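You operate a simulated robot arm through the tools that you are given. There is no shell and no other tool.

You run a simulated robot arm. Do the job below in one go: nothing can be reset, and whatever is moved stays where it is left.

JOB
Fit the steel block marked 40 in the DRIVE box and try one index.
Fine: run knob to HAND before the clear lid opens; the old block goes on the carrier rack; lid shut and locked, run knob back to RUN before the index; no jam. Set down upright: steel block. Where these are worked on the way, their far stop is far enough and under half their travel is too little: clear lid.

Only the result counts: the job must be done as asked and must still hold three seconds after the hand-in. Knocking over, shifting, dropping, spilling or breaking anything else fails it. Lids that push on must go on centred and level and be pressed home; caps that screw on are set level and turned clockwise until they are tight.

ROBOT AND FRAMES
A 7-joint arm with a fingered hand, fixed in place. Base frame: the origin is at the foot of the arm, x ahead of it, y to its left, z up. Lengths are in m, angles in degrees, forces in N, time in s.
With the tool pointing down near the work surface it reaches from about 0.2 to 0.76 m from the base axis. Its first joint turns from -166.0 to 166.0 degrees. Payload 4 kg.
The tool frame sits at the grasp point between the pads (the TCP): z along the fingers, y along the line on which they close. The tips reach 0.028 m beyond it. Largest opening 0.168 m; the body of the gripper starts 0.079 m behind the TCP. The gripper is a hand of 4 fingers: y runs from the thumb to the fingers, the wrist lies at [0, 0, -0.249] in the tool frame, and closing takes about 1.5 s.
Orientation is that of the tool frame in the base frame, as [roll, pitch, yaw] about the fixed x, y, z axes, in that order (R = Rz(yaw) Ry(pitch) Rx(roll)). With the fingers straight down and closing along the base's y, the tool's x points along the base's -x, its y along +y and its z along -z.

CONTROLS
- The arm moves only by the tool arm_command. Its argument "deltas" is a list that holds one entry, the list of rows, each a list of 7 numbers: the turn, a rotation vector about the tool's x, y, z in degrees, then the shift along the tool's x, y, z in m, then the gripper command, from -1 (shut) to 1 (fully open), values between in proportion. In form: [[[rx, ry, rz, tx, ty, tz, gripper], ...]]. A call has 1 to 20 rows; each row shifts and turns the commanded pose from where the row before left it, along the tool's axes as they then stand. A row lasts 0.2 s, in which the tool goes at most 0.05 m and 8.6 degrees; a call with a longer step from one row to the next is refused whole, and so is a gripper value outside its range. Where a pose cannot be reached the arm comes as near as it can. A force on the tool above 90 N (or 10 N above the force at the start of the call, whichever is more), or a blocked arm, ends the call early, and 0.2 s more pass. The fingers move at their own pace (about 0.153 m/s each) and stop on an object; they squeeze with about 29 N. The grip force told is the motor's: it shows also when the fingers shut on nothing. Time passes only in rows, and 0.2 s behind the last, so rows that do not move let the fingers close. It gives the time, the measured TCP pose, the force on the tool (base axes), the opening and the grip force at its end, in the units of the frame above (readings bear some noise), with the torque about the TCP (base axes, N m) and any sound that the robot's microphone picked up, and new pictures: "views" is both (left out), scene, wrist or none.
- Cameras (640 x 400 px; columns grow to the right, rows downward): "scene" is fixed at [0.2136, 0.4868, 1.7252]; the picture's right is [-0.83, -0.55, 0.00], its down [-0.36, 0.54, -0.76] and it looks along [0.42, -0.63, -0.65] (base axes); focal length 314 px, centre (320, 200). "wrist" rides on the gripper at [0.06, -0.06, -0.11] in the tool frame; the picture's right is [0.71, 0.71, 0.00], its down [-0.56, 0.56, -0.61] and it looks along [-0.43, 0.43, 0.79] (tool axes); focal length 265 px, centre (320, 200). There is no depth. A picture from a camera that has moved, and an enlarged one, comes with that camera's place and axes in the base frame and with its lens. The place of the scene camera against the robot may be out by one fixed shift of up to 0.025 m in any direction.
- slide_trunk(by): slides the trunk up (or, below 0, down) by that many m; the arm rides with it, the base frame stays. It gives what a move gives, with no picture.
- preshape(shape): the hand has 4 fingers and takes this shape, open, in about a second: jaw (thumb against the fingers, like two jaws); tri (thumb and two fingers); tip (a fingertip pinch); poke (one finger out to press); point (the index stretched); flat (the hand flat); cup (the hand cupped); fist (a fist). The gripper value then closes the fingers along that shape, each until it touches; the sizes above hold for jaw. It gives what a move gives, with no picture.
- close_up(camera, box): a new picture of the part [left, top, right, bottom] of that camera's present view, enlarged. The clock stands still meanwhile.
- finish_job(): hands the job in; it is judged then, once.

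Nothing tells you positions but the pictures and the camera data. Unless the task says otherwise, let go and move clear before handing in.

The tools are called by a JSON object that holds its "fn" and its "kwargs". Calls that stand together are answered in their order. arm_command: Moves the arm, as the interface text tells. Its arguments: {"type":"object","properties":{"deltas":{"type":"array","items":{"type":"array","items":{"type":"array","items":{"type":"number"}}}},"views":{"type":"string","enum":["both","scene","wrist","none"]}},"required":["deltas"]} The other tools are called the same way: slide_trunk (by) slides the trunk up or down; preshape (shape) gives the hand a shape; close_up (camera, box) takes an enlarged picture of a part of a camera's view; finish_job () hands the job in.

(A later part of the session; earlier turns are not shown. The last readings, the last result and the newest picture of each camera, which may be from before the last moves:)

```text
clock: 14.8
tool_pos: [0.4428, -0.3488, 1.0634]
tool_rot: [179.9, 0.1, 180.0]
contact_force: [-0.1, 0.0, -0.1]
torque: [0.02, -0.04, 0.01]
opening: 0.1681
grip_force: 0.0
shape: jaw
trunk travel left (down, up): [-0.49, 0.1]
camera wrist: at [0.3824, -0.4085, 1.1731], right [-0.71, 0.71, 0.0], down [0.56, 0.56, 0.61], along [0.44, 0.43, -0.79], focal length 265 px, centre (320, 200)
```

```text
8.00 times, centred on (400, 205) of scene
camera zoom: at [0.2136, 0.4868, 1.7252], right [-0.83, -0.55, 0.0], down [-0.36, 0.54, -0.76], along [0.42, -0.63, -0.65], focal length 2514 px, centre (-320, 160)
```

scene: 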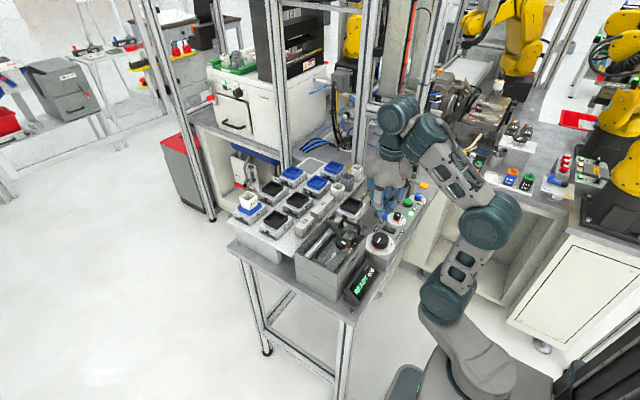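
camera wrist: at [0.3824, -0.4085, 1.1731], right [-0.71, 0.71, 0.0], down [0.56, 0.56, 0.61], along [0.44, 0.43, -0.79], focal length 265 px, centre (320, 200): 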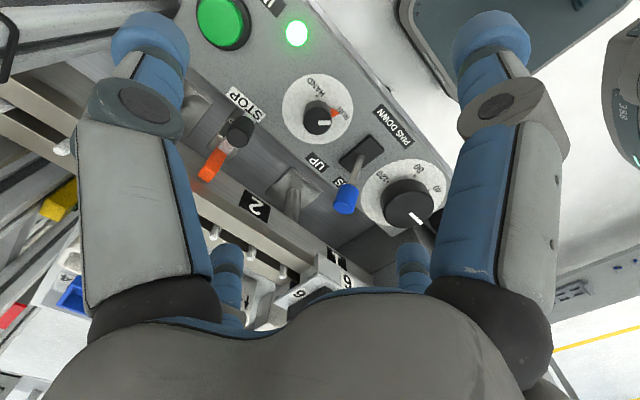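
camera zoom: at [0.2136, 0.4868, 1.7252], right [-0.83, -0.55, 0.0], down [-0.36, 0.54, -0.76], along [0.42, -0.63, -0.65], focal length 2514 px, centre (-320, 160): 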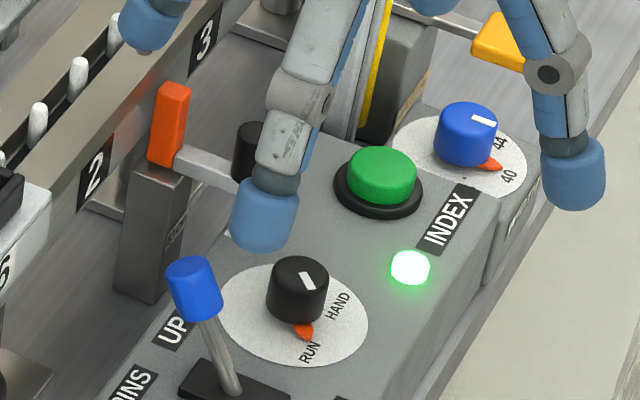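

STOP knob is at (0.490, −0.392, top 0.980) and the lever cap at (0.472, −0.285, 0.975). The safe finger window is about 2°–20° of counter-clockwise turn, so I'll ratchet the knob. First I pre-close the fingers, centre over the knob and go part way down.

{"fn": "arm_command", "kwargs": {"deltas": [[[0, 0, 0, -0.0042, 0.0013, 0, -0.345], [0, 0, -3, 0, 0, 0, -0.345], [0, 0, 0, 0, 0, 0, -0.345], [0, 0, 0, 0, 0, 0.02, -0.345], [0, 0, 0, 0, 0, 0.02, -0.345], [0, 0, 0, 0, 0, 0.02, -0.345], [0, 0, 0, 0, 0, 0, -0.345]]], "views": "both"}}

{"fn": "close_up", "kwargs": {"camera": "scene", "box": [360, 170, 430, 230]}}

{"fn": "close_up", "kwargs": {"camera": "wrist", "box": [220, 100, 420, 230]}}

```text
clock: 16.4
tool_pos: [0.4482, -0.3464, 1.0035]
tool_rot: [180.0, 0.1, -177.0]
contact_force: [-0.5, -0.5, 0.7]
torque: [-0.01, -0.01, 0.04]
opening: 0.0556
grip_force: 0.1
shape: jaw
trunk travel left (down, up): [-0.49, 0.1]
camera wrist: at [0.3902, -0.4104, 1.1131], right [-0.74, 0.67, 0.0], down [0.53, 0.59, 0.61], along [0.41, 0.46, -0.79], focal length 265 px, centre (320, 200)
```

scene: 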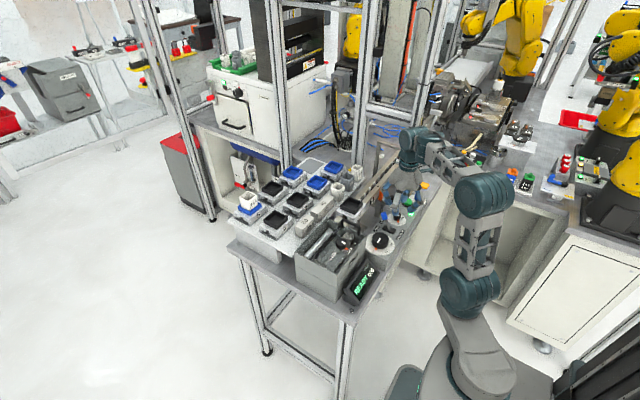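
wrist: 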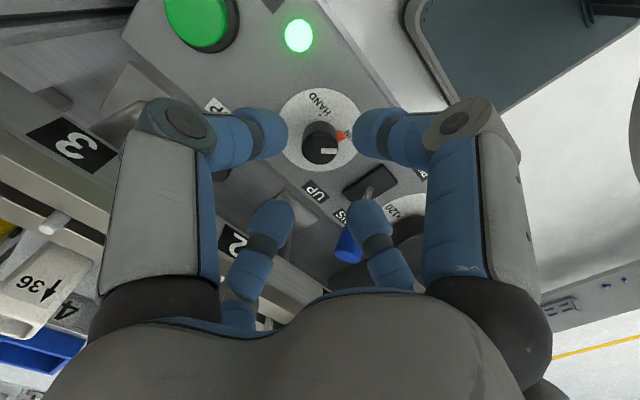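

```text
6.67 times, centred on (395, 200) of scene
camera zoom: at [0.2136, 0.4868, 1.7252], right [-0.83, -0.55, 0.0], down [-0.36, 0.54, -0.76], along [0.42, -0.63, -0.65], focal length 2095 px, centre (-180, 200)
```

zoom: 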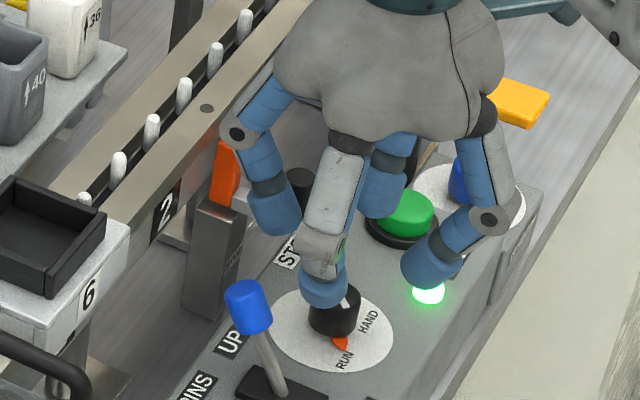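

```text
3.08 times, centred on (320, 165) of wrist
camera zoom: at [0.3902, -0.4104, 1.1131], right [-0.74, 0.67, 0.0], down [0.53, 0.59, 0.61], along [0.41, 0.46, -0.79], focal length 817 px, centre (320, 308)
```

zoom: 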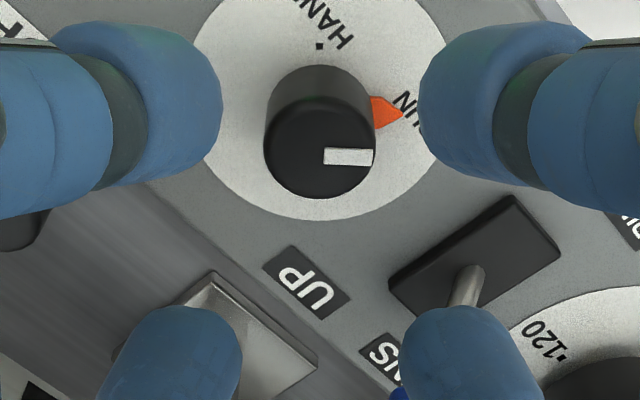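

Alignment is good: the knob top sits exactly on the tool axis. I'll turn to the middle of the free window and go down around the knob.

{"fn": "arm_command", "kwargs": {"deltas": [[[0, 0, -8, 0, 0, 0, -0.4], [0, 0, 0, 0, 0, 0.018, -0.4], [0, 0, 0, 0, 0, 0.018, -0.4], [0, 0, 0, 0, 0, 0.016, -0.4], [0, 0, 0, 0, 0, 0, -0.4]]], "views": "wrist"}}

{"fn": "close_up", "kwargs": {"camera": "scene", "box": [360, 170, 430, 230]}}

{"fn": "close_up", "kwargs": {"camera": "wrist", "box": [220, 100, 420, 260]}}

```text
clock: 17.6
tool_pos: [0.4484, -0.3488, 0.9535]
tool_rot: [-180.0, -0.1, -169.1]
contact_force: [-0.6, -1.1, 0.0]
torque: [0.01, 0.0, 0.0]
opening: 0.0507
grip_force: 0.1
shape: jaw
trunk travel left (down, up): [-0.49, 0.1]
camera wrist: at [0.3998, -0.4191, 1.0624], right [-0.83, 0.56, 0.0], down [0.44, 0.65, 0.61], along [0.34, 0.51, -0.79], focal length 265 px, centre (320, 200)
```

wrist: 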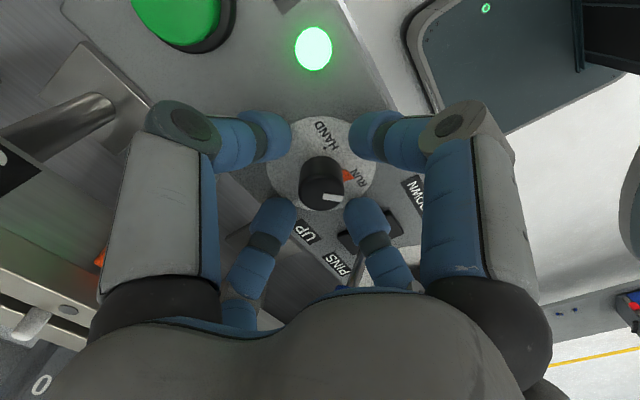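

```text
6.67 times, centred on (395, 200) of scene
camera zoom: at [0.2136, 0.4868, 1.7252], right [-0.83, -0.55, 0.0], down [-0.36, 0.54, -0.76], along [0.42, -0.63, -0.65], focal length 2095 px, centre (-180, 200)
```

zoom: 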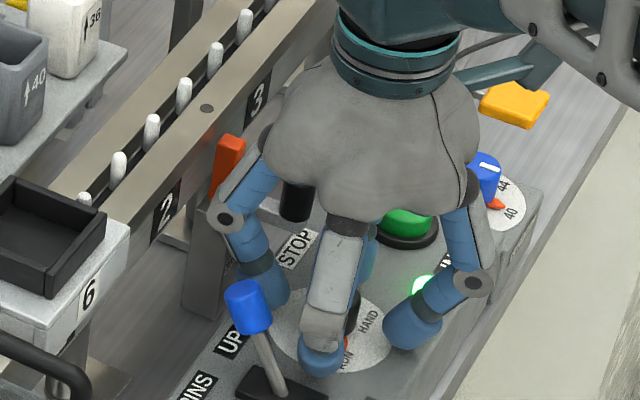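

```text
2.50 times, centred on (320, 180) of wrist
camera zoom: at [0.3998, -0.4191, 1.0624], right [-0.83, 0.56, 0.0], down [0.44, 0.65, 0.61], along [0.34, 0.51, -0.79], focal length 664 px, centre (320, 250)
```

zoom: 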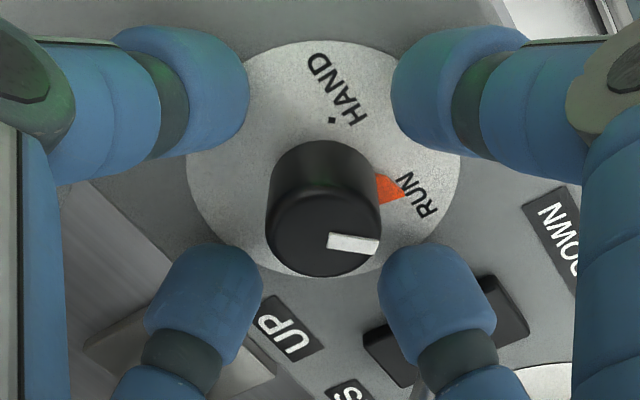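

The fingers surround the knob with clearance. I'll rotate back to the window start, close, and turn counter-clockwise about 16°.

{"fn": "arm_command", "kwargs": {"deltas": [[[0, 0, 8, 0.001, 0.001, 0.002, -0.4], [0, 0, 0, 0, 0, 0, -1], [0, 0, 0, 0, 0, 0, -1], [0, 0, 0, 0, 0, 0, -1], [0, 0, 0, 0, 0, 0, -1], [0, 0, 0, 0, 0, 0, -1], [0, 0, -6, 0, 0, 0, -1], [0, 0, -6, 0, 0, 0, -1], [0, 0, -5, 0, 0, 0, -1], [0, 0, 0, 0, 0, 0, -1]]], "views": "wrist"}}

{"fn": "close_up", "kwargs": {"camera": "wrist", "box": [220, 100, 420, 260]}}

```text
clock: 19.8
tool_pos: [0.4468, -0.3474, 0.9522]
tool_rot: [180.0, 0.1, -160.0]
contact_force: [-4.0, -2.7, -4.6]
torque: [-0.07, 0.03, -0.03]
opening: 0.0201
grip_force: 29.0
shape: jaw
trunk travel left (down, up): [-0.49, 0.1]
camera wrist: at [0.4102, -0.4249, 1.0607], right [-0.91, 0.42, 0.0], down [0.33, 0.71, 0.61], along [0.26, 0.56, -0.79], focal length 265 px, centre (320, 200)
```

wrist: 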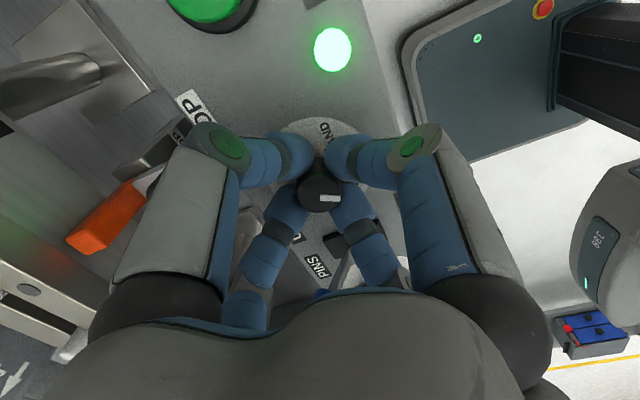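

```text
2.50 times, centred on (320, 180) of wrist
camera zoom: at [0.4102, -0.4249, 1.0607], right [-0.91, 0.42, 0.0], down [0.33, 0.71, 0.61], along [0.26, 0.56, -0.79], focal length 664 px, centre (320, 250)
```

zoom: 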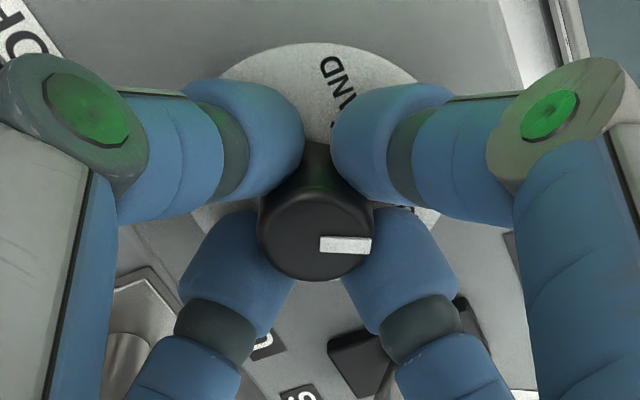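

The knob turned with the fingers. I'll ratchet: open, rotate back, re-grip, turn again.

{"fn": "arm_command", "kwargs": {"deltas": [[[0, 0, 0, 0, 0, 0, -0.4], [0, 0, 0, 0, 0, 0, -0.4], [0, 0, 6, 0, 0, 0, -0.4], [0, 0, 6, 0, 0, 0, -0.4], [0, 0, 6, 0, 0, 0, -0.4], [0, 0, 0, 0, 0, 0, -1], [0, 0, 0, 0, 0, 0, -1], [0, 0, 0, 0, 0, 0, -1], [0, 0, 0, 0, 0, 0, -1], [0, 0, -6, 0, 0, 0, -1], [0, 0, -6, 0, 0, 0, -1], [0, 0, -6, 0, 0, 0, -1], [0, 0, 0, 0, 0, 0, -1], [0, 0, 0, 0, 0, 0, -0.4], [0, 0, 0, 0, 0, 0, -0.4]]], "views": "wrist"}}

{"fn": "close_up", "kwargs": {"camera": "wrist", "box": [220, 100, 420, 260]}}

```text
clock: 23.0
tool_pos: [0.4465, -0.3475, 0.9518]
tool_rot: [180.0, 0.0, -160.1]
contact_force: [0.6, -0.2, 0.2]
torque: [-0.01, 0.0, 0.03]
opening: 0.0503
grip_force: 0.1
shape: jaw
trunk travel left (down, up): [-0.49, 0.1]
camera wrist: at [0.4105, -0.4252, 1.061], right [-0.91, 0.42, 0.0], down [0.33, 0.71, 0.61], along [0.26, 0.56, -0.79], focal length 265 px, centre (320, 200)
```

wrist: 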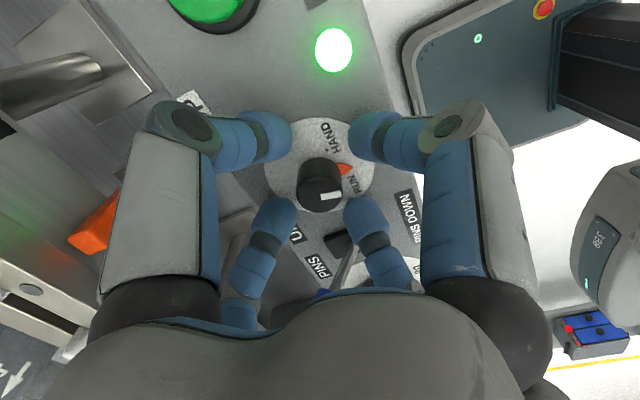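

```text
2.50 times, centred on (320, 180) of wrist
camera zoom: at [0.4105, -0.4252, 1.061], right [-0.91, 0.42, 0.0], down [0.33, 0.71, 0.61], along [0.26, 0.56, -0.79], focal length 664 px, centre (320, 250)
```

zoom: 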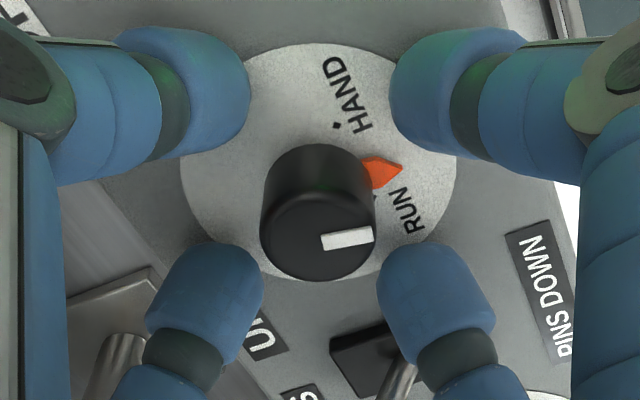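

The pointer has left RUN and is moving toward HAND. I'll keep ratcheting.

{"fn": "arm_command", "kwargs": {"deltas": [[[0, 0, 6, 0, 0, 0, -0.4], [0, 0, 6, 0, 0, 0, -0.4], [0, 0, 6, 0, 0, 0, -0.4], [0, 0, 0, 0, 0, 0, -1], [0, 0, 0, 0, 0, 0, -1], [0, 0, 0, 0, 0, 0, -1], [0, 0, 0, 0, 0, 0, -1], [0, 0, 0, 0, 0, 0, -1], [0, 0, -4, 0, 0, 0, -1], [0, 0, -4, 0, 0, 0, -1], [0, 0, -4, 0, 0, 0, -1], [0, 0, -4, 0, 0, 0, -1], [0, 0, -4, 0, 0, 0, -1], [0, 0, 0, 0, 0, 0, -1]]], "views": "none"}}

{"fn": "close_up", "kwargs": {"camera": "wrist", "box": [220, 100, 420, 260]}}

{"fn": "arm_command", "kwargs": {"deltas": [[[0, 0, 0, 0, 0, 0, -0.4], [0, 0, 0, 0, 0, 0, -0.4], [0, 0, 0, 0, 0, 0, -0.4]]], "views": "none"}}

{"fn": "close_up", "kwargs": {"camera": "wrist", "box": [220, 100, 420, 260]}}

```text
clock: 26.0
tool_pos: [0.4483, -0.3469, 0.9506]
tool_rot: [-179.9, 0.2, -157.9]
contact_force: [2.6, -2.1, 2.3]
torque: [-0.08, -0.06, 0.0]
opening: 0.02
grip_force: 29.4
shape: jaw
trunk travel left (down, up): [-0.49, 0.1]
```

```text
2.50 times, centred on (320, 180) of wrist
camera zoom: at [0.4139, -0.4255, 1.0604], right [-0.92, 0.39, 0.0], down [0.31, 0.73, 0.61], along [0.24, 0.57, -0.79], focal length 664 px, centre (320, 250)
```

zoom: 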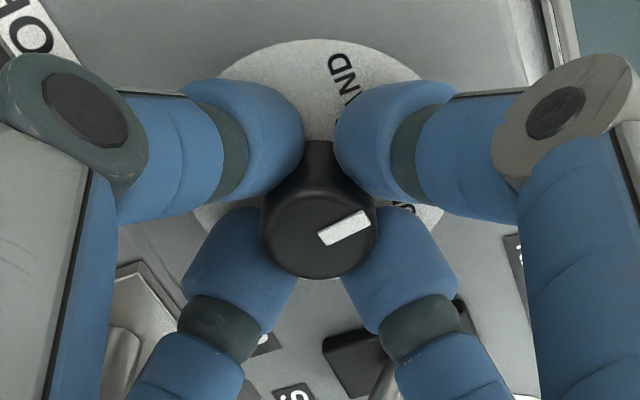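

```text
clock: 26.8
tool_pos: [0.4464, -0.3469, 0.951]
tool_rot: [-180.0, 0.1, -158.0]
contact_force: [0.4, -0.2, 0.6]
torque: [-0.03, -0.01, -0.01]
opening: 0.0505
grip_force: 0.0
shape: jaw
trunk travel left (down, up): [-0.49, 0.1]
```

```text
2.50 times, centred on (320, 180) of wrist
camera zoom: at [0.4133, -0.4252, 1.0603], right [-0.92, 0.39, 0.0], down [0.31, 0.73, 0.61], along [0.24, 0.57, -0.79], focal length 664 px, centre (320, 250)
```

zoom: 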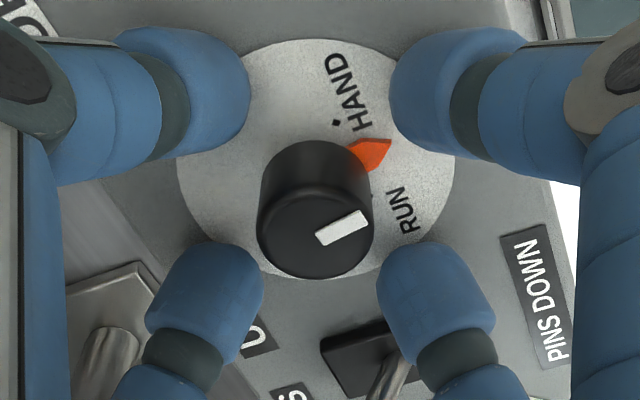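

More than half way. Two more ratchets should bring it to HAND.

{"fn": "arm_command", "kwargs": {"deltas": [[[0, 0, 7, 0, 0, 0, -0.4], [0, 0, 7, 0, 0, 0, -0.4], [0, 0, 6, 0, 0, 0, -0.4], [0, 0, 0, 0, 0, 0, -1], [0, 0, 0, 0, 0, 0, -1], [0, 0, 0, 0, 0, 0, -1], [0, 0, 0, 0, 0, 0, -1], [0, 0, 0, 0, 0, 0, -1], [0, 0, -4, 0, 0, 0, -1], [0, 0, -4, 0, 0, 0, -1], [0, 0, -4, 0, 0, 0, -1], [0, 0, -4, 0, 0, 0, -1], [0, 0, -4, 0, 0, 0, -1], [0, 0, 0, 0, 0, 0, -1], [0, 0, 0, 0, 0, 0, -0.4], [0, 0, 0, 0, 0, 0, -0.4], [0, 0, 0, 0, 0, 0, -0.4]]], "views": "none"}}

{"fn": "close_up", "kwargs": {"camera": "wrist", "box": [220, 100, 420, 260]}}

{"fn": "close_up", "kwargs": {"camera": "scene", "box": [340, 180, 430, 310]}}

```text
clock: 30.4
tool_pos: [0.4475, -0.3481, 0.9522]
tool_rot: [-179.9, 0.2, -157.9]
contact_force: [0.4, 0.1, 0.4]
torque: [0.02, -0.03, 0.03]
opening: 0.05
grip_force: 0.0
shape: jaw
trunk travel left (down, up): [-0.49, 0.1]
```

```text
2.50 times, centred on (320, 180) of wrist
camera zoom: at [0.414, -0.4251, 1.0611], right [-0.92, 0.39, 0.0], down [0.31, 0.73, 0.61], along [0.24, 0.57, -0.79], focal length 664 px, centre (320, 250)
```

zoom: 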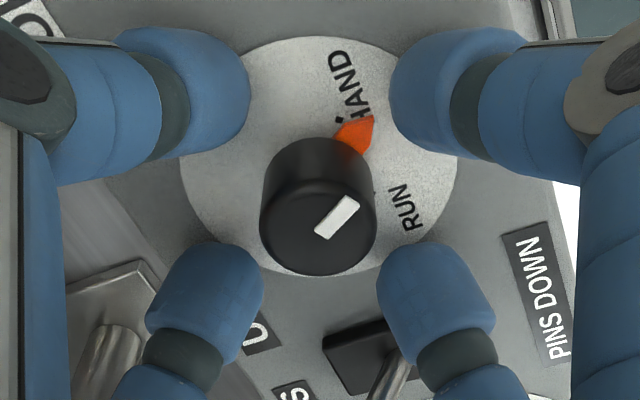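

```text
3.08 times, centred on (385, 245) of scene
camera zoom: at [0.2136, 0.4868, 1.7252], right [-0.83, -0.55, 0.0], down [-0.36, 0.54, -0.76], along [0.42, -0.63, -0.65], focal length 967 px, centre (120, 62)
```

zoom: 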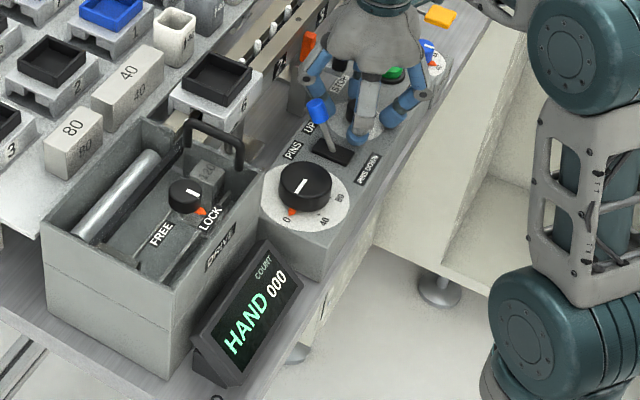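

The display now reads HAND. One more ratchet brings the knob fully onto its mark.

{"fn": "arm_command", "kwargs": {"deltas": [[[0, 0, 7, 0, 0, 0, -0.4], [0, 0, 7, 0, 0, 0, -0.4], [0, 0, 6, 0, 0, 0, -0.4], [0, 0, 0, 0, 0, 0, -1], [0, 0, 0, 0, 0, 0, -1], [0, 0, 0, 0, 0, 0, -1], [0, 0, 0, 0, 0, 0, -1], [0, 0, 0, 0, 0, 0, -1], [0, 0, -4, 0, 0, 0, -1], [0, 0, -4, 0, 0, 0, -1], [0, 0, -4, 0, 0, 0, -1], [0, 0, -4, 0, 0, 0, -1], [0, 0, -4, 0, 0, 0, -1], [0, 0, 0, 0, 0, 0, -1], [0, 0, 0, 0, 0, 0, -0.4], [0, 0, 0, 0, 0, 0, -0.4], [0, 0, 0, 0, 0, 0, -0.4]]], "views": "none"}}

{"fn": "close_up", "kwargs": {"camera": "wrist", "box": [220, 100, 420, 260]}}

```text
clock: 34.0
tool_pos: [0.4472, -0.3463, 0.9513]
tool_rot: [-179.9, 0.2, -157.8]
contact_force: [0.0, 0.9, -0.5]
torque: [-0.01, 0.0, 0.01]
opening: 0.0501
grip_force: 0.0
shape: jaw
trunk travel left (down, up): [-0.49, 0.1]
```

```text
2.50 times, centred on (320, 180) of wrist
camera zoom: at [0.4141, -0.4246, 1.0605], right [-0.92, 0.39, 0.0], down [0.31, 0.73, 0.61], along [0.24, 0.57, -0.79], focal length 664 px, centre (320, 250)
```

zoom: 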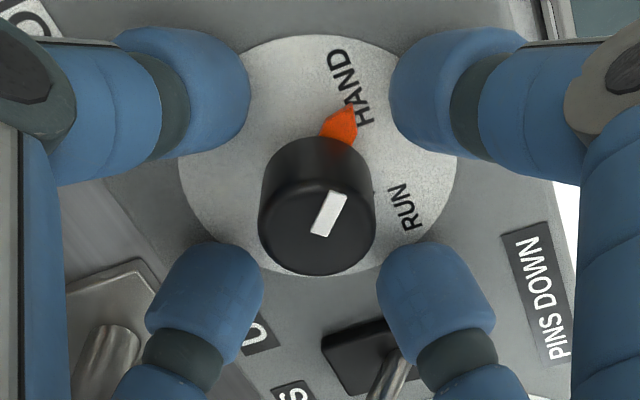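

The pointer is on HAND. Next I lift clear and go over the lid's lock knob at about (0.513, −0.049).

{"fn": "arm_command", "kwargs": {"deltas": [[[0, 0, 6, 0, 0, 0, -0.4], [0, 0, 5, 0, 0, 0, -0.4], [0, 0, 0, 0, 0, -0.03, -0.4], [0, 0, 0, 0, 0, -0.04, -0.4], [0, 0, 0, 0, 0, -0.04, -0.4], [0, 0, 6, 0, 0, -0.02, -0.4], [0, 0, 5, 0, 0, -0.02, -0.4], [0, 0, 0, 0, 0, 0, -0.4]]], "views": "none"}}

{"fn": "arm_command", "kwargs": {"deltas": [[[0, 0, 0, -0.009, 0.043, 0, -0.4], [0, 0, 0, -0.009, 0.043, 0, -0.4], [0, 0, 0, -0.009, 0.043, 0, -0.4], [0, 0, 0, -0.009, 0.043, 0, -0.4], [0, 0, 0, -0.009, 0.043, 0, -0.4], [0, 0, 0, -0.01, 0.043, 0, -0.4], [0, 0, 0, -0.01, 0.04, 0, -0.4], [0, 0, 0, 0, 0, 0, -0.4]]], "views": "wrist"}}

{"fn": "close_up", "kwargs": {"camera": "wrist", "box": [220, 60, 420, 220]}}

```text
clock: 35.8
tool_pos: [0.4482, -0.3456, 1.1025]
tool_rot: [-180.0, 0.0, 179.9]
contact_force: [0.3, 0.2, -0.6]
torque: [0.02, 0.01, -0.02]
opening: 0.0502
grip_force: 0.0
shape: jaw
trunk travel left (down, up): [-0.49, 0.1]
```

```text
clock: 37.6
tool_pos: [0.5134, -0.0482, 1.1018]
tool_rot: [180.0, -0.1, 179.9]
contact_force: [0.1, -0.6, -0.2]
torque: [-0.03, 0.01, 0.02]
opening: 0.0504
grip_force: 0.0
shape: jaw
trunk travel left (down, up): [-0.49, 0.1]
camera wrist: at [0.4533, -0.1092, 1.2113], right [-0.71, 0.71, 0.0], down [0.56, 0.56, 0.61], along [0.44, 0.43, -0.79], focal length 265 px, centre (320, 200)
```

wrist: 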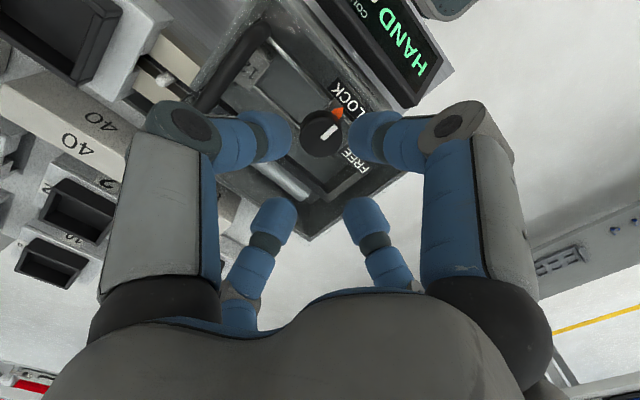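

```text
2.50 times, centred on (320, 140) of wrist
camera zoom: at [0.4533, -0.1092, 1.2113], right [-0.71, 0.71, 0.0], down [0.56, 0.56, 0.61], along [0.44, 0.43, -0.79], focal length 664 px, centre (320, 350)
```

zoom: 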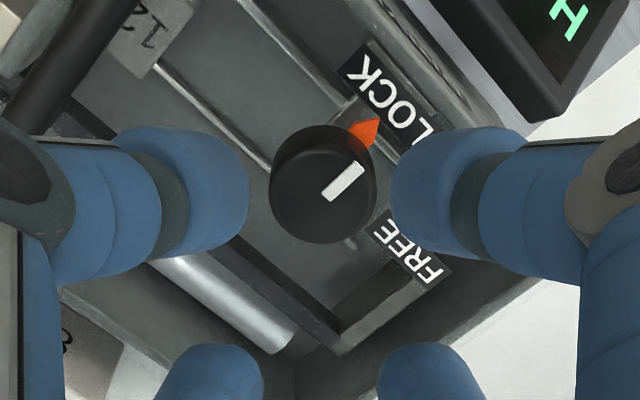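

The lock knob's top is at z≈1.017 and it lines up with the tool axis. The handle sits 8 cm to its −y side, so I'll approach with the fingers on the diagonals, rotated clockwise about 30°.

{"fn": "arm_command", "kwargs": {"deltas": [[[0, 0, 8, 0, 0, 0, -0.45], [0, 0, 8, 0, 0, 0, -0.45], [0, 0, 8, 0, 0, 0, -0.45], [0, 0, 8, 0, 0, 0, -0.45], [0, 0, 8, 0, 0, 0, -0.45], [0, 0, 5, 0, 0, 0, -0.45], [0, 0, 0, 0, 0, 0.02, -0.45], [0, 0, 0, 0, 0, 0.02, -0.45], [0, 0, 0, 0, 0, 0.015, -0.45], [0, 0, 0, 0, 0, 0, -0.45]]], "views": "wrist"}}

{"fn": "close_up", "kwargs": {"camera": "scene", "box": [290, 180, 400, 290]}}

{"fn": "close_up", "kwargs": {"camera": "wrist", "box": [220, 60, 420, 220]}}

```text
clock: 39.8
tool_pos: [0.5131, -0.0483, 1.0451]
tool_rot: [-179.9, 0.0, 135.0]
contact_force: [-0.2, -0.2, 0.3]
torque: [0.03, 0.01, 0.02]
opening: 0.0466
grip_force: 0.1
shape: jaw
trunk travel left (down, up): [-0.49, 0.1]
camera wrist: at [0.4277, -0.0476, 1.1552], right [0.0, 1.0, 0.0], down [0.79, 0.0, 0.62], along [0.62, 0.0, -0.79], focal length 265 px, centre (320, 200)
```

wrist: 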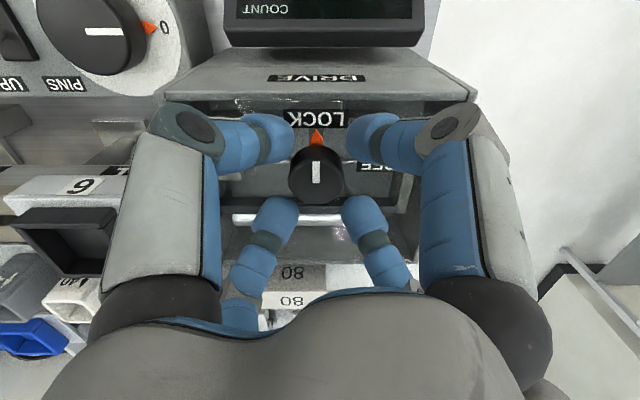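

```text
3.64 times, centred on (345, 235) of scene
camera zoom: at [0.2136, 0.4868, 1.7252], right [-0.83, -0.55, 0.0], down [-0.36, 0.54, -0.76], along [0.42, -0.63, -0.65], focal length 1142 px, centre (229, 73)
```

zoom: 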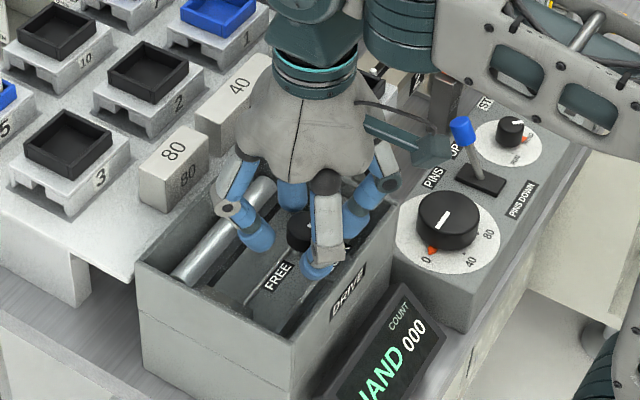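

```text
2.50 times, centred on (320, 140) of wrist
camera zoom: at [0.4277, -0.0476, 1.1552], right [0.0, 1.0, 0.0], down [0.79, 0.0, 0.62], along [0.62, 0.0, -0.79], focal length 664 px, centre (320, 350)
```

zoom: 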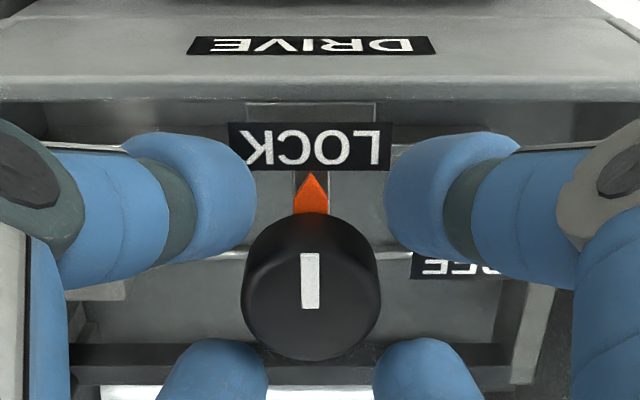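

Now the view is square to the box: the knob pointer is at LOCK (−x) and FREE is toward +y. I'll go down around the knob.

{"fn": "arm_command", "kwargs": {"deltas": [[[0, 0, 0, -0.0014, -0.0014, 0.0, -0.45], [0, 0, 0, 0, 0, 0.01, -0.45], [0, 0, 0, 0, 0, 0.009, -0.45], [0, 0, -8, 0, 0, 0, -0.45], [0, 0, -7, 0, 0, 0, -0.45], [0, 0, 0, 0, 0, 0, -0.45]]], "views": "wrist"}}

{"fn": "close_up", "kwargs": {"camera": "wrist", "box": [180, 80, 460, 260]}}

{"fn": "close_up", "kwargs": {"camera": "scene", "box": [310, 190, 390, 270]}}

```text
clock: 41.2
tool_pos: [0.5101, -0.0494, 1.0353]
tool_rot: [179.4, 1.1, 149.9]
contact_force: [1.6, -1.2, 79.5]
torque: [0.04, 0.24, -1.72]
opening: 0.0462
grip_force: 28.9
shape: jaw
trunk travel left (down, up): [-0.49, 0.1]
camera wrist: at [0.4258, -0.0721, 1.142], right [-0.26, 0.97, -0.01], down [0.75, 0.2, 0.63], along [0.61, 0.16, -0.78], focal length 265 px, centre (320, 200)
```

wrist: 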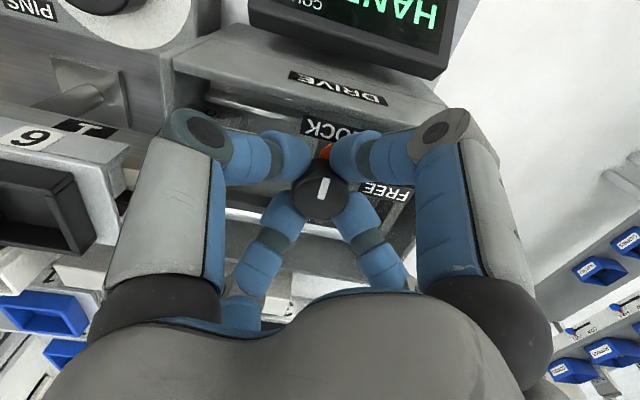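

```text
2.22 times, centred on (320, 170) of wrist
camera zoom: at [0.4258, -0.0721, 1.142], right [-0.26, 0.97, -0.01], down [0.75, 0.2, 0.63], along [0.61, 0.16, -0.78], focal length 590 px, centre (320, 267)
```

zoom: 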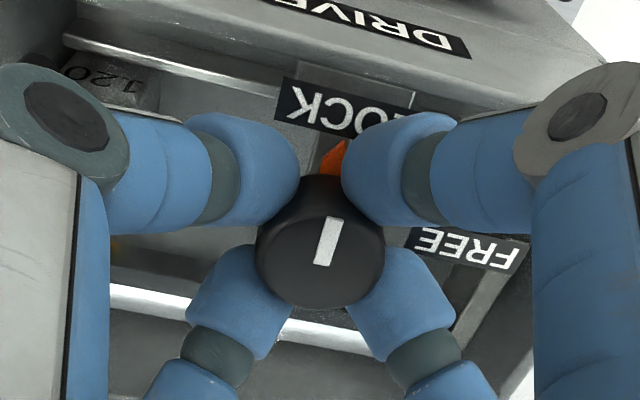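

```text
5.00 times, centred on (350, 230) of scene
camera zoom: at [0.2136, 0.4868, 1.7252], right [-0.83, -0.55, 0.0], down [-0.36, 0.54, -0.76], along [0.42, -0.63, -0.65], focal length 1571 px, centre (170, 50)
```

zoom: 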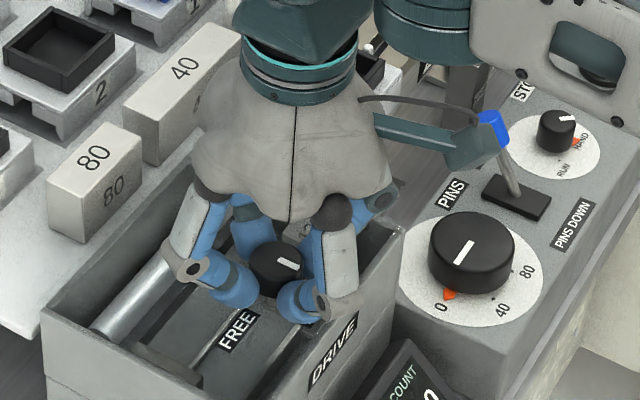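

The fingertips touched the lid (lid surface ≈1.004, knob only ~16 mm tall), pressing with 80 N. I'll back up about a centimetre right away, then close on the knob.

{"fn": "arm_command", "kwargs": {"deltas": [[[0, 0, 0, 0, 0, -0.012, -0.45], [0, 0, 0, 0, 0, 0, -0.45]]], "views": "none"}}

{"fn": "close_up", "kwargs": {"camera": "scene", "box": [310, 190, 390, 270]}}

{"fn": "close_up", "kwargs": {"camera": "wrist", "box": [220, 100, 420, 240]}}

```text
clock: 41.8
tool_pos: [0.511, -0.0496, 1.0358]
tool_rot: [-179.9, -0.2, 150.1]
contact_force: [2.0, -1.2, 3.2]
torque: [-0.05, -0.09, -1.0]
opening: 0.0422
grip_force: 29.0
shape: jaw
trunk travel left (down, up): [-0.49, 0.1]
```

```text
5.00 times, centred on (350, 230) of scene
camera zoom: at [0.2136, 0.4868, 1.7252], right [-0.83, -0.55, 0.0], down [-0.36, 0.54, -0.76], along [0.42, -0.63, -0.65], focal length 1571 px, centre (170, 50)
```

zoom: 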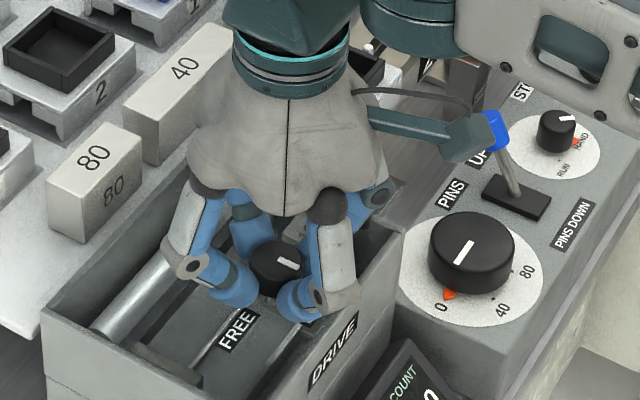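

```text
2.86 times, centred on (320, 170) of wrist
camera zoom: at [0.4295, -0.0722, 1.1462], right [-0.26, 0.97, 0.0], down [0.76, 0.21, 0.61], along [0.59, 0.16, -0.79], focal length 758 px, centre (320, 286)
```

zoom: 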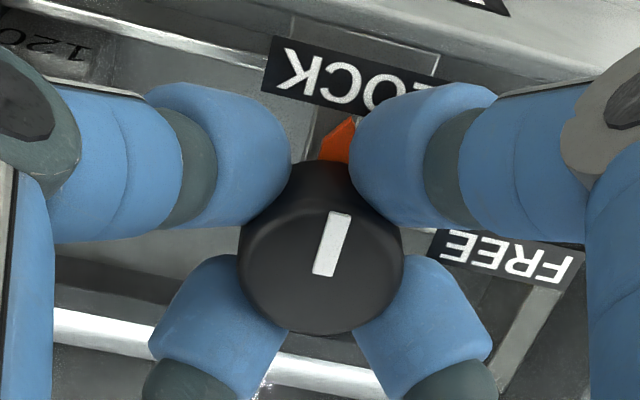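

Force is back to normal; a finger just rests against the orange pointer. I'll ease off a few degrees, grip the knob and turn clockwise toward FREE.

{"fn": "arm_command", "kwargs": {"deltas": [[[0, 0, 4, 0.0014, 0, 0, -0.45], [0, 0, 0, 0, 0, 0, -1], [0, 0, 0, 0, 0, 0, -1], [0, 0, 0, 0, 0, 0, -1], [0, 0, 0, 0, 0, 0, -1], [0, 0, 5, 0, 0, 0, -1], [0, 0, 5, 0, 0, 0, -1], [0, 0, 5, 0, 0, 0, -1], [0, 0, 5, 0, 0, 0, -1], [0, 0, 5, 0, 0, 0, -1], [0, 0, 0, 0, 0, 0, -1]]], "views": "none"}}

{"fn": "close_up", "kwargs": {"camera": "wrist", "box": [220, 100, 420, 240]}}

{"fn": "close_up", "kwargs": {"camera": "scene", "box": [310, 190, 390, 270]}}

```text
clock: 44.2
tool_pos: [0.5114, -0.0505, 1.039]
tool_rot: [180.0, 0.1, 120.9]
contact_force: [2.7, -0.1, -5.6]
torque: [-0.15, -0.07, 0.06]
opening: 0.041
grip_force: 28.8
shape: jaw
trunk travel left (down, up): [-0.49, 0.1]
```

```text
2.86 times, centred on (320, 170) of wrist
camera zoom: at [0.4286, -0.0286, 1.1481], right [0.24, 0.97, 0.0], down [0.77, -0.19, 0.61], along [0.6, -0.15, -0.79], focal length 758 px, centre (320, 286)
```

zoom: 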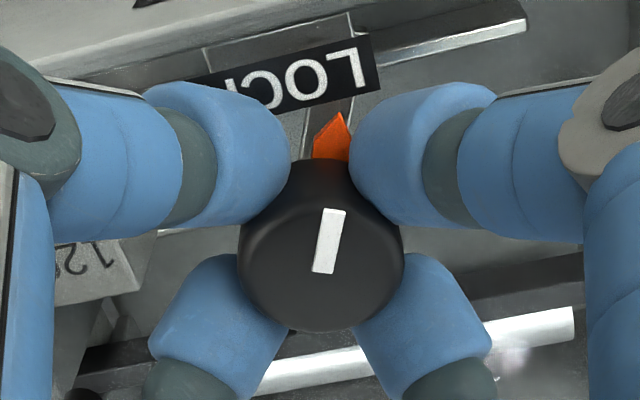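

```text
5.00 times, centred on (350, 230) of scene
camera zoom: at [0.2136, 0.4868, 1.7252], right [-0.83, -0.55, 0.0], down [-0.36, 0.54, -0.76], along [0.42, -0.63, -0.65], focal length 1571 px, centre (170, 50)
```

zoom: 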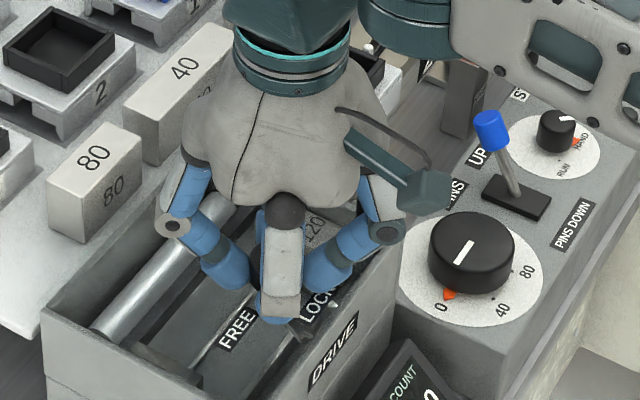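

The lid knob is turning. I'll turn 10° more, then ratchet back and continue.

{"fn": "arm_command", "kwargs": {"deltas": [[[0, 0, 5, 0, 0, 0, -1], [0, 0, 5, 0, 0, 0, -1], [0, 0, 0, 0, 0, 0, -0.38], [0, 0, 0, 0, 0, 0, -0.38], [0, 0, -8, 0, 0, 0, -0.38], [0, 0, -8, 0, 0, 0, -0.38], [0, 0, -8, 0, 0, 0, -0.38], [0, 0, -8, 0, 0, 0, -0.38], [0, 0, -5, 0, 0, 0, -0.38], [0, 0, 0, 0, 0, 0, -1], [0, 0, 0, 0, 0, 0, -1], [0, 0, 0, 0, 0, 0, -1]]], "views": "none"}}

{"fn": "close_up", "kwargs": {"camera": "wrist", "box": [220, 100, 420, 240]}}

```text
clock: 46.8
tool_pos: [0.5099, -0.0505, 1.0384]
tool_rot: [179.9, 0.0, 148.1]
contact_force: [-1.5, -0.4, 0.9]
torque: [0.01, -0.02, 0.0]
opening: 0.0356
grip_force: 29.3
shape: jaw
trunk travel left (down, up): [-0.49, 0.1]
```

```text
2.86 times, centred on (320, 170) of wrist
camera zoom: at [0.4274, -0.069, 1.148], right [-0.22, 0.97, 0.0], down [0.77, 0.18, 0.61], along [0.6, 0.14, -0.79], focal length 758 px, centre (320, 286)
```

zoom: 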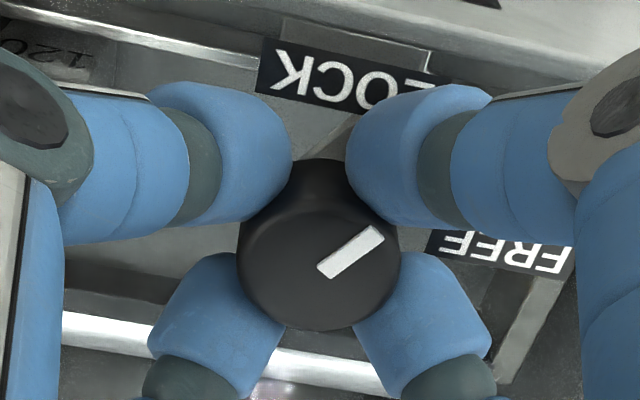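

About 40° turned. I continue turning clockwise.

{"fn": "arm_command", "kwargs": {"deltas": [[[0, 0, 5, 0, 0, 0, -1], [0, 0, 5, 0, 0, 0, -1], [0, 0, 5, 0, 0, 0, -1], [0, 0, 5, 0, 0, 0, -1], [0, 0, 5, 0, 0, 0, -1], [0, 0, 5, 0, 0, 0, -1], [0, 0, 5, 0, 0, 0, -1], [0, 0, 2, 0, 0, 0, -1], [0, 0, 0, 0, 0, 0, -1]]], "views": "none"}}

{"fn": "close_up", "kwargs": {"camera": "wrist", "box": [220, 100, 420, 240]}}

{"fn": "arm_command", "kwargs": {"deltas": [[[0, 0, 0, 0, 0, 0, -0.38], [0, 0, 0, 0, 0, 0, -0.38], [0, 0, -8, 0, 0, 0, -0.38], [0, 0, -8, 0, 0, 0, -0.38], [0, 0, -8, 0, 0, 0, -0.38], [0, 0, -8, 0, 0, 0, -0.38], [0, 0, -5, 0, 0, 0, -0.38], [0, 0, 0, 0, 0, 0, -0.38]]], "views": "none"}}

{"fn": "close_up", "kwargs": {"camera": "wrist", "box": [220, 100, 420, 240]}}

```text
clock: 48.8
tool_pos: [0.5112, -0.0491, 1.0386]
tool_rot: [179.9, 0.0, 110.9]
contact_force: [-3.6, 0.7, -0.8]
torque: [0.0, 0.06, -0.04]
opening: 0.0354
grip_force: 29.4
shape: jaw
trunk travel left (down, up): [-0.49, 0.1]
```

```text
2.86 times, centred on (320, 170) of wrist
camera zoom: at [0.4329, -0.0141, 1.148], right [0.41, 0.91, 0.0], down [0.72, -0.32, 0.62], along [0.56, -0.25, -0.79], focal length 758 px, centre (320, 286)
```

zoom: 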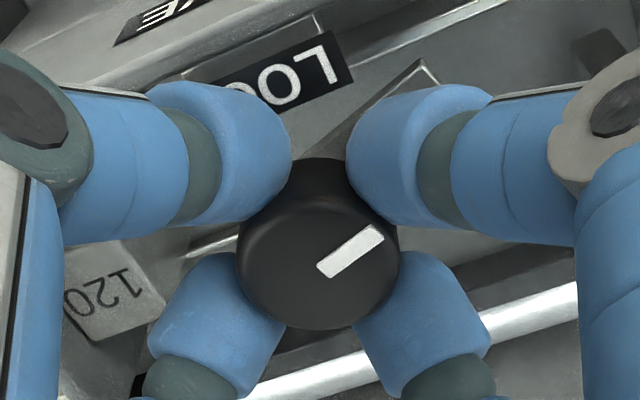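

```text
clock: 50.6
tool_pos: [0.5094, -0.05, 1.0406]
tool_rot: [179.8, 0.1, 148.1]
contact_force: [-0.1, 0.4, 15.4]
torque: [0.06, 0.06, -0.07]
opening: 0.0521
grip_force: 0.0
shape: jaw
trunk travel left (down, up): [-0.49, 0.1]
```

```text
2.86 times, centred on (320, 170) of wrist
camera zoom: at [0.4269, -0.0691, 1.1489], right [-0.23, 0.97, 0.0], down [0.77, 0.18, 0.62], along [0.6, 0.14, -0.79], focal length 758 px, centre (320, 286)
```

zoom: 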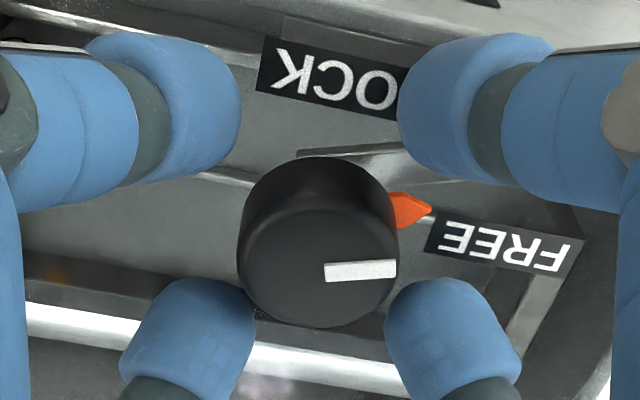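

The pointer is almost at FREE. One more ratchet to the stop.

{"fn": "arm_command", "kwargs": {"deltas": [[[0, 0, 0, 0, 0, -0.001, -1], [0, 0, 0, 0, 0, 0, -1], [0, 0, 0, 0, 0, 0, -1], [0, 0, 0, 0, 0, 0, -1], [0, 0, 5, 0, 0, 0, -1], [0, 0, 5, 0, 0, 0, -1], [0, 0, 5, 0, 0, 0, -1], [0, 0, 5, 0, 0, 0, -1], [0, 0, 0, 0, 0, 0, -1]]], "views": "none"}}

{"fn": "arm_command", "kwargs": {"deltas": [[[0, 0, 0, 0, 0, -0.002, -0.38], [0, 0, 0, 0, 0, 0, -0.38], [0, 0, 0, 0, 0, -0.03, -0.38], [0, 0, 0, 0, 0, -0.03, -0.38], [0, 0, 0, 0, 0, 0, -0.38]]], "views": "none"}}

{"fn": "close_up", "kwargs": {"camera": "wrist", "box": [220, 60, 420, 220]}}

{"fn": "close_up", "kwargs": {"camera": "scene", "box": [310, 190, 390, 270]}}

```text
clock: 52.6
tool_pos: [0.5098, -0.0499, 1.0405]
tool_rot: [-180.0, 0.2, 128.0]
contact_force: [-2.4, 2.3, -2.9]
torque: [-0.01, -0.01, 0.22]
opening: 0.0347
grip_force: 28.7
shape: jaw
trunk travel left (down, up): [-0.49, 0.1]
```

```text
clock: 53.8
tool_pos: [0.5113, -0.051, 1.0999]
tool_rot: [180.0, 0.0, 127.9]
contact_force: [-0.3, 0.1, -0.6]
torque: [-0.01, -0.01, 0.01]
opening: 0.0519
grip_force: 0.1
shape: jaw
trunk travel left (down, up): [-0.49, 0.1]
```

```text
2.50 times, centred on (320, 140) of wrist
camera zoom: at [0.4259, -0.04, 1.2101], right [0.12, 0.99, 0.0], down [0.78, -0.1, 0.62], along [0.61, -0.08, -0.79], focal length 664 px, centre (320, 350)
```

zoom: 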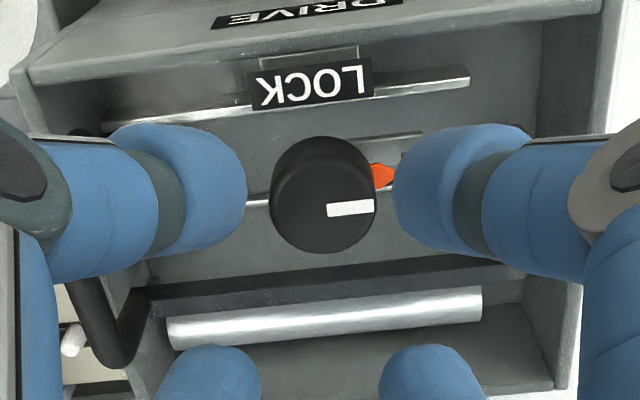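

```text
5.00 times, centred on (350, 230) of scene
camera zoom: at [0.2136, 0.4868, 1.7252], right [-0.83, -0.55, 0.0], down [-0.36, 0.54, -0.76], along [0.42, -0.63, -0.65], focal length 1571 px, centre (170, 50)
```

zoom: 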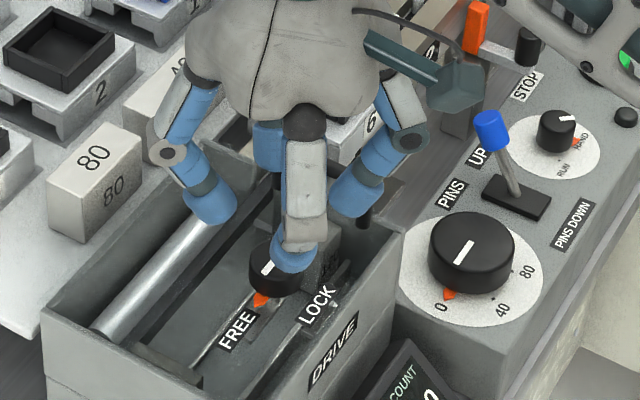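

The lock is at FREE. Next I turn the hand back square, move above the handle at y≈−0.126, and look closely.

{"fn": "arm_command", "kwargs": {"deltas": [[[0, 0, -8, 0, 0, -0.02, -0.38], [0, 0, -8, 0, 0, -0.02, -0.38], [0, 0, -8, 0, 0, 0, 0], [0, 0, -8, 0, 0, 0, 0.5], [0, 0, -8, 0, 0, 0, 1], [0, 0, -8, 0, 0, 0, 1], [0, 0, -4, 0, 0, 0, 1], [0, 0, 0, 0, -0.037, 0, 1], [0, 0, 0, 0, -0.038, 0, 1], [0, 0, 0, 0, 0, 0, 1]]], "views": "wrist"}}

{"fn": "close_up", "kwargs": {"camera": "wrist", "box": [220, 60, 420, 220]}}

{"fn": "close_up", "kwargs": {"camera": "scene", "box": [320, 200, 390, 260]}}

```text
clock: 56.0
tool_pos: [0.5114, -0.1246, 1.1434]
tool_rot: [180.0, 0.1, -180.0]
contact_force: [-1.3, -0.3, 0.0]
torque: [0.06, 0.0, -0.01]
opening: 0.168
grip_force: 0.2
shape: jaw
trunk travel left (down, up): [-0.49, 0.1]
camera wrist: at [0.4518, -0.1843, 1.2523], right [-0.71, 0.71, 0.0], down [0.56, 0.56, 0.61], along [0.43, 0.43, -0.79], focal length 265 px, centre (320, 200)
```

wrist: 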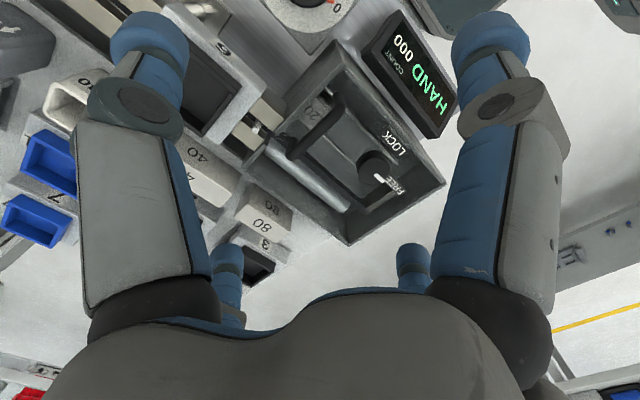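

```text
2.50 times, centred on (320, 140) of wrist
camera zoom: at [0.4518, -0.1843, 1.2523], right [-0.71, 0.71, 0.0], down [0.56, 0.56, 0.61], along [0.43, 0.43, -0.79], focal length 664 px, centre (320, 350)
```

zoom: 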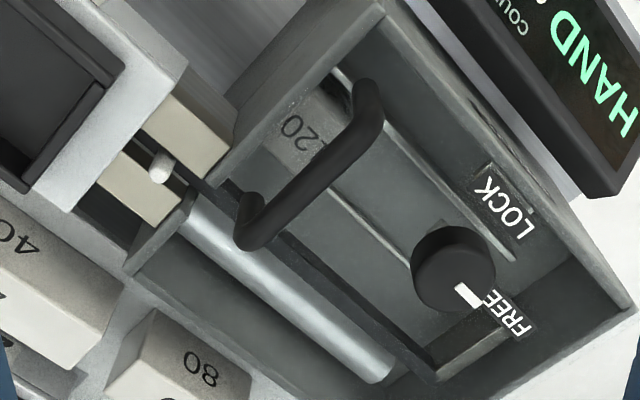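

```text
6.67 times, centred on (355, 230) of scene
camera zoom: at [0.2136, 0.4868, 1.7252], right [-0.83, -0.55, 0.0], down [-0.36, 0.54, -0.76], along [0.42, -0.63, -0.65], focal length 2095 px, centre (87, 0)
```

zoom: 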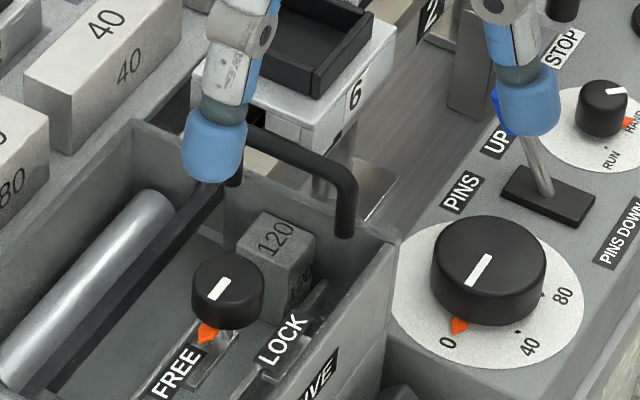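

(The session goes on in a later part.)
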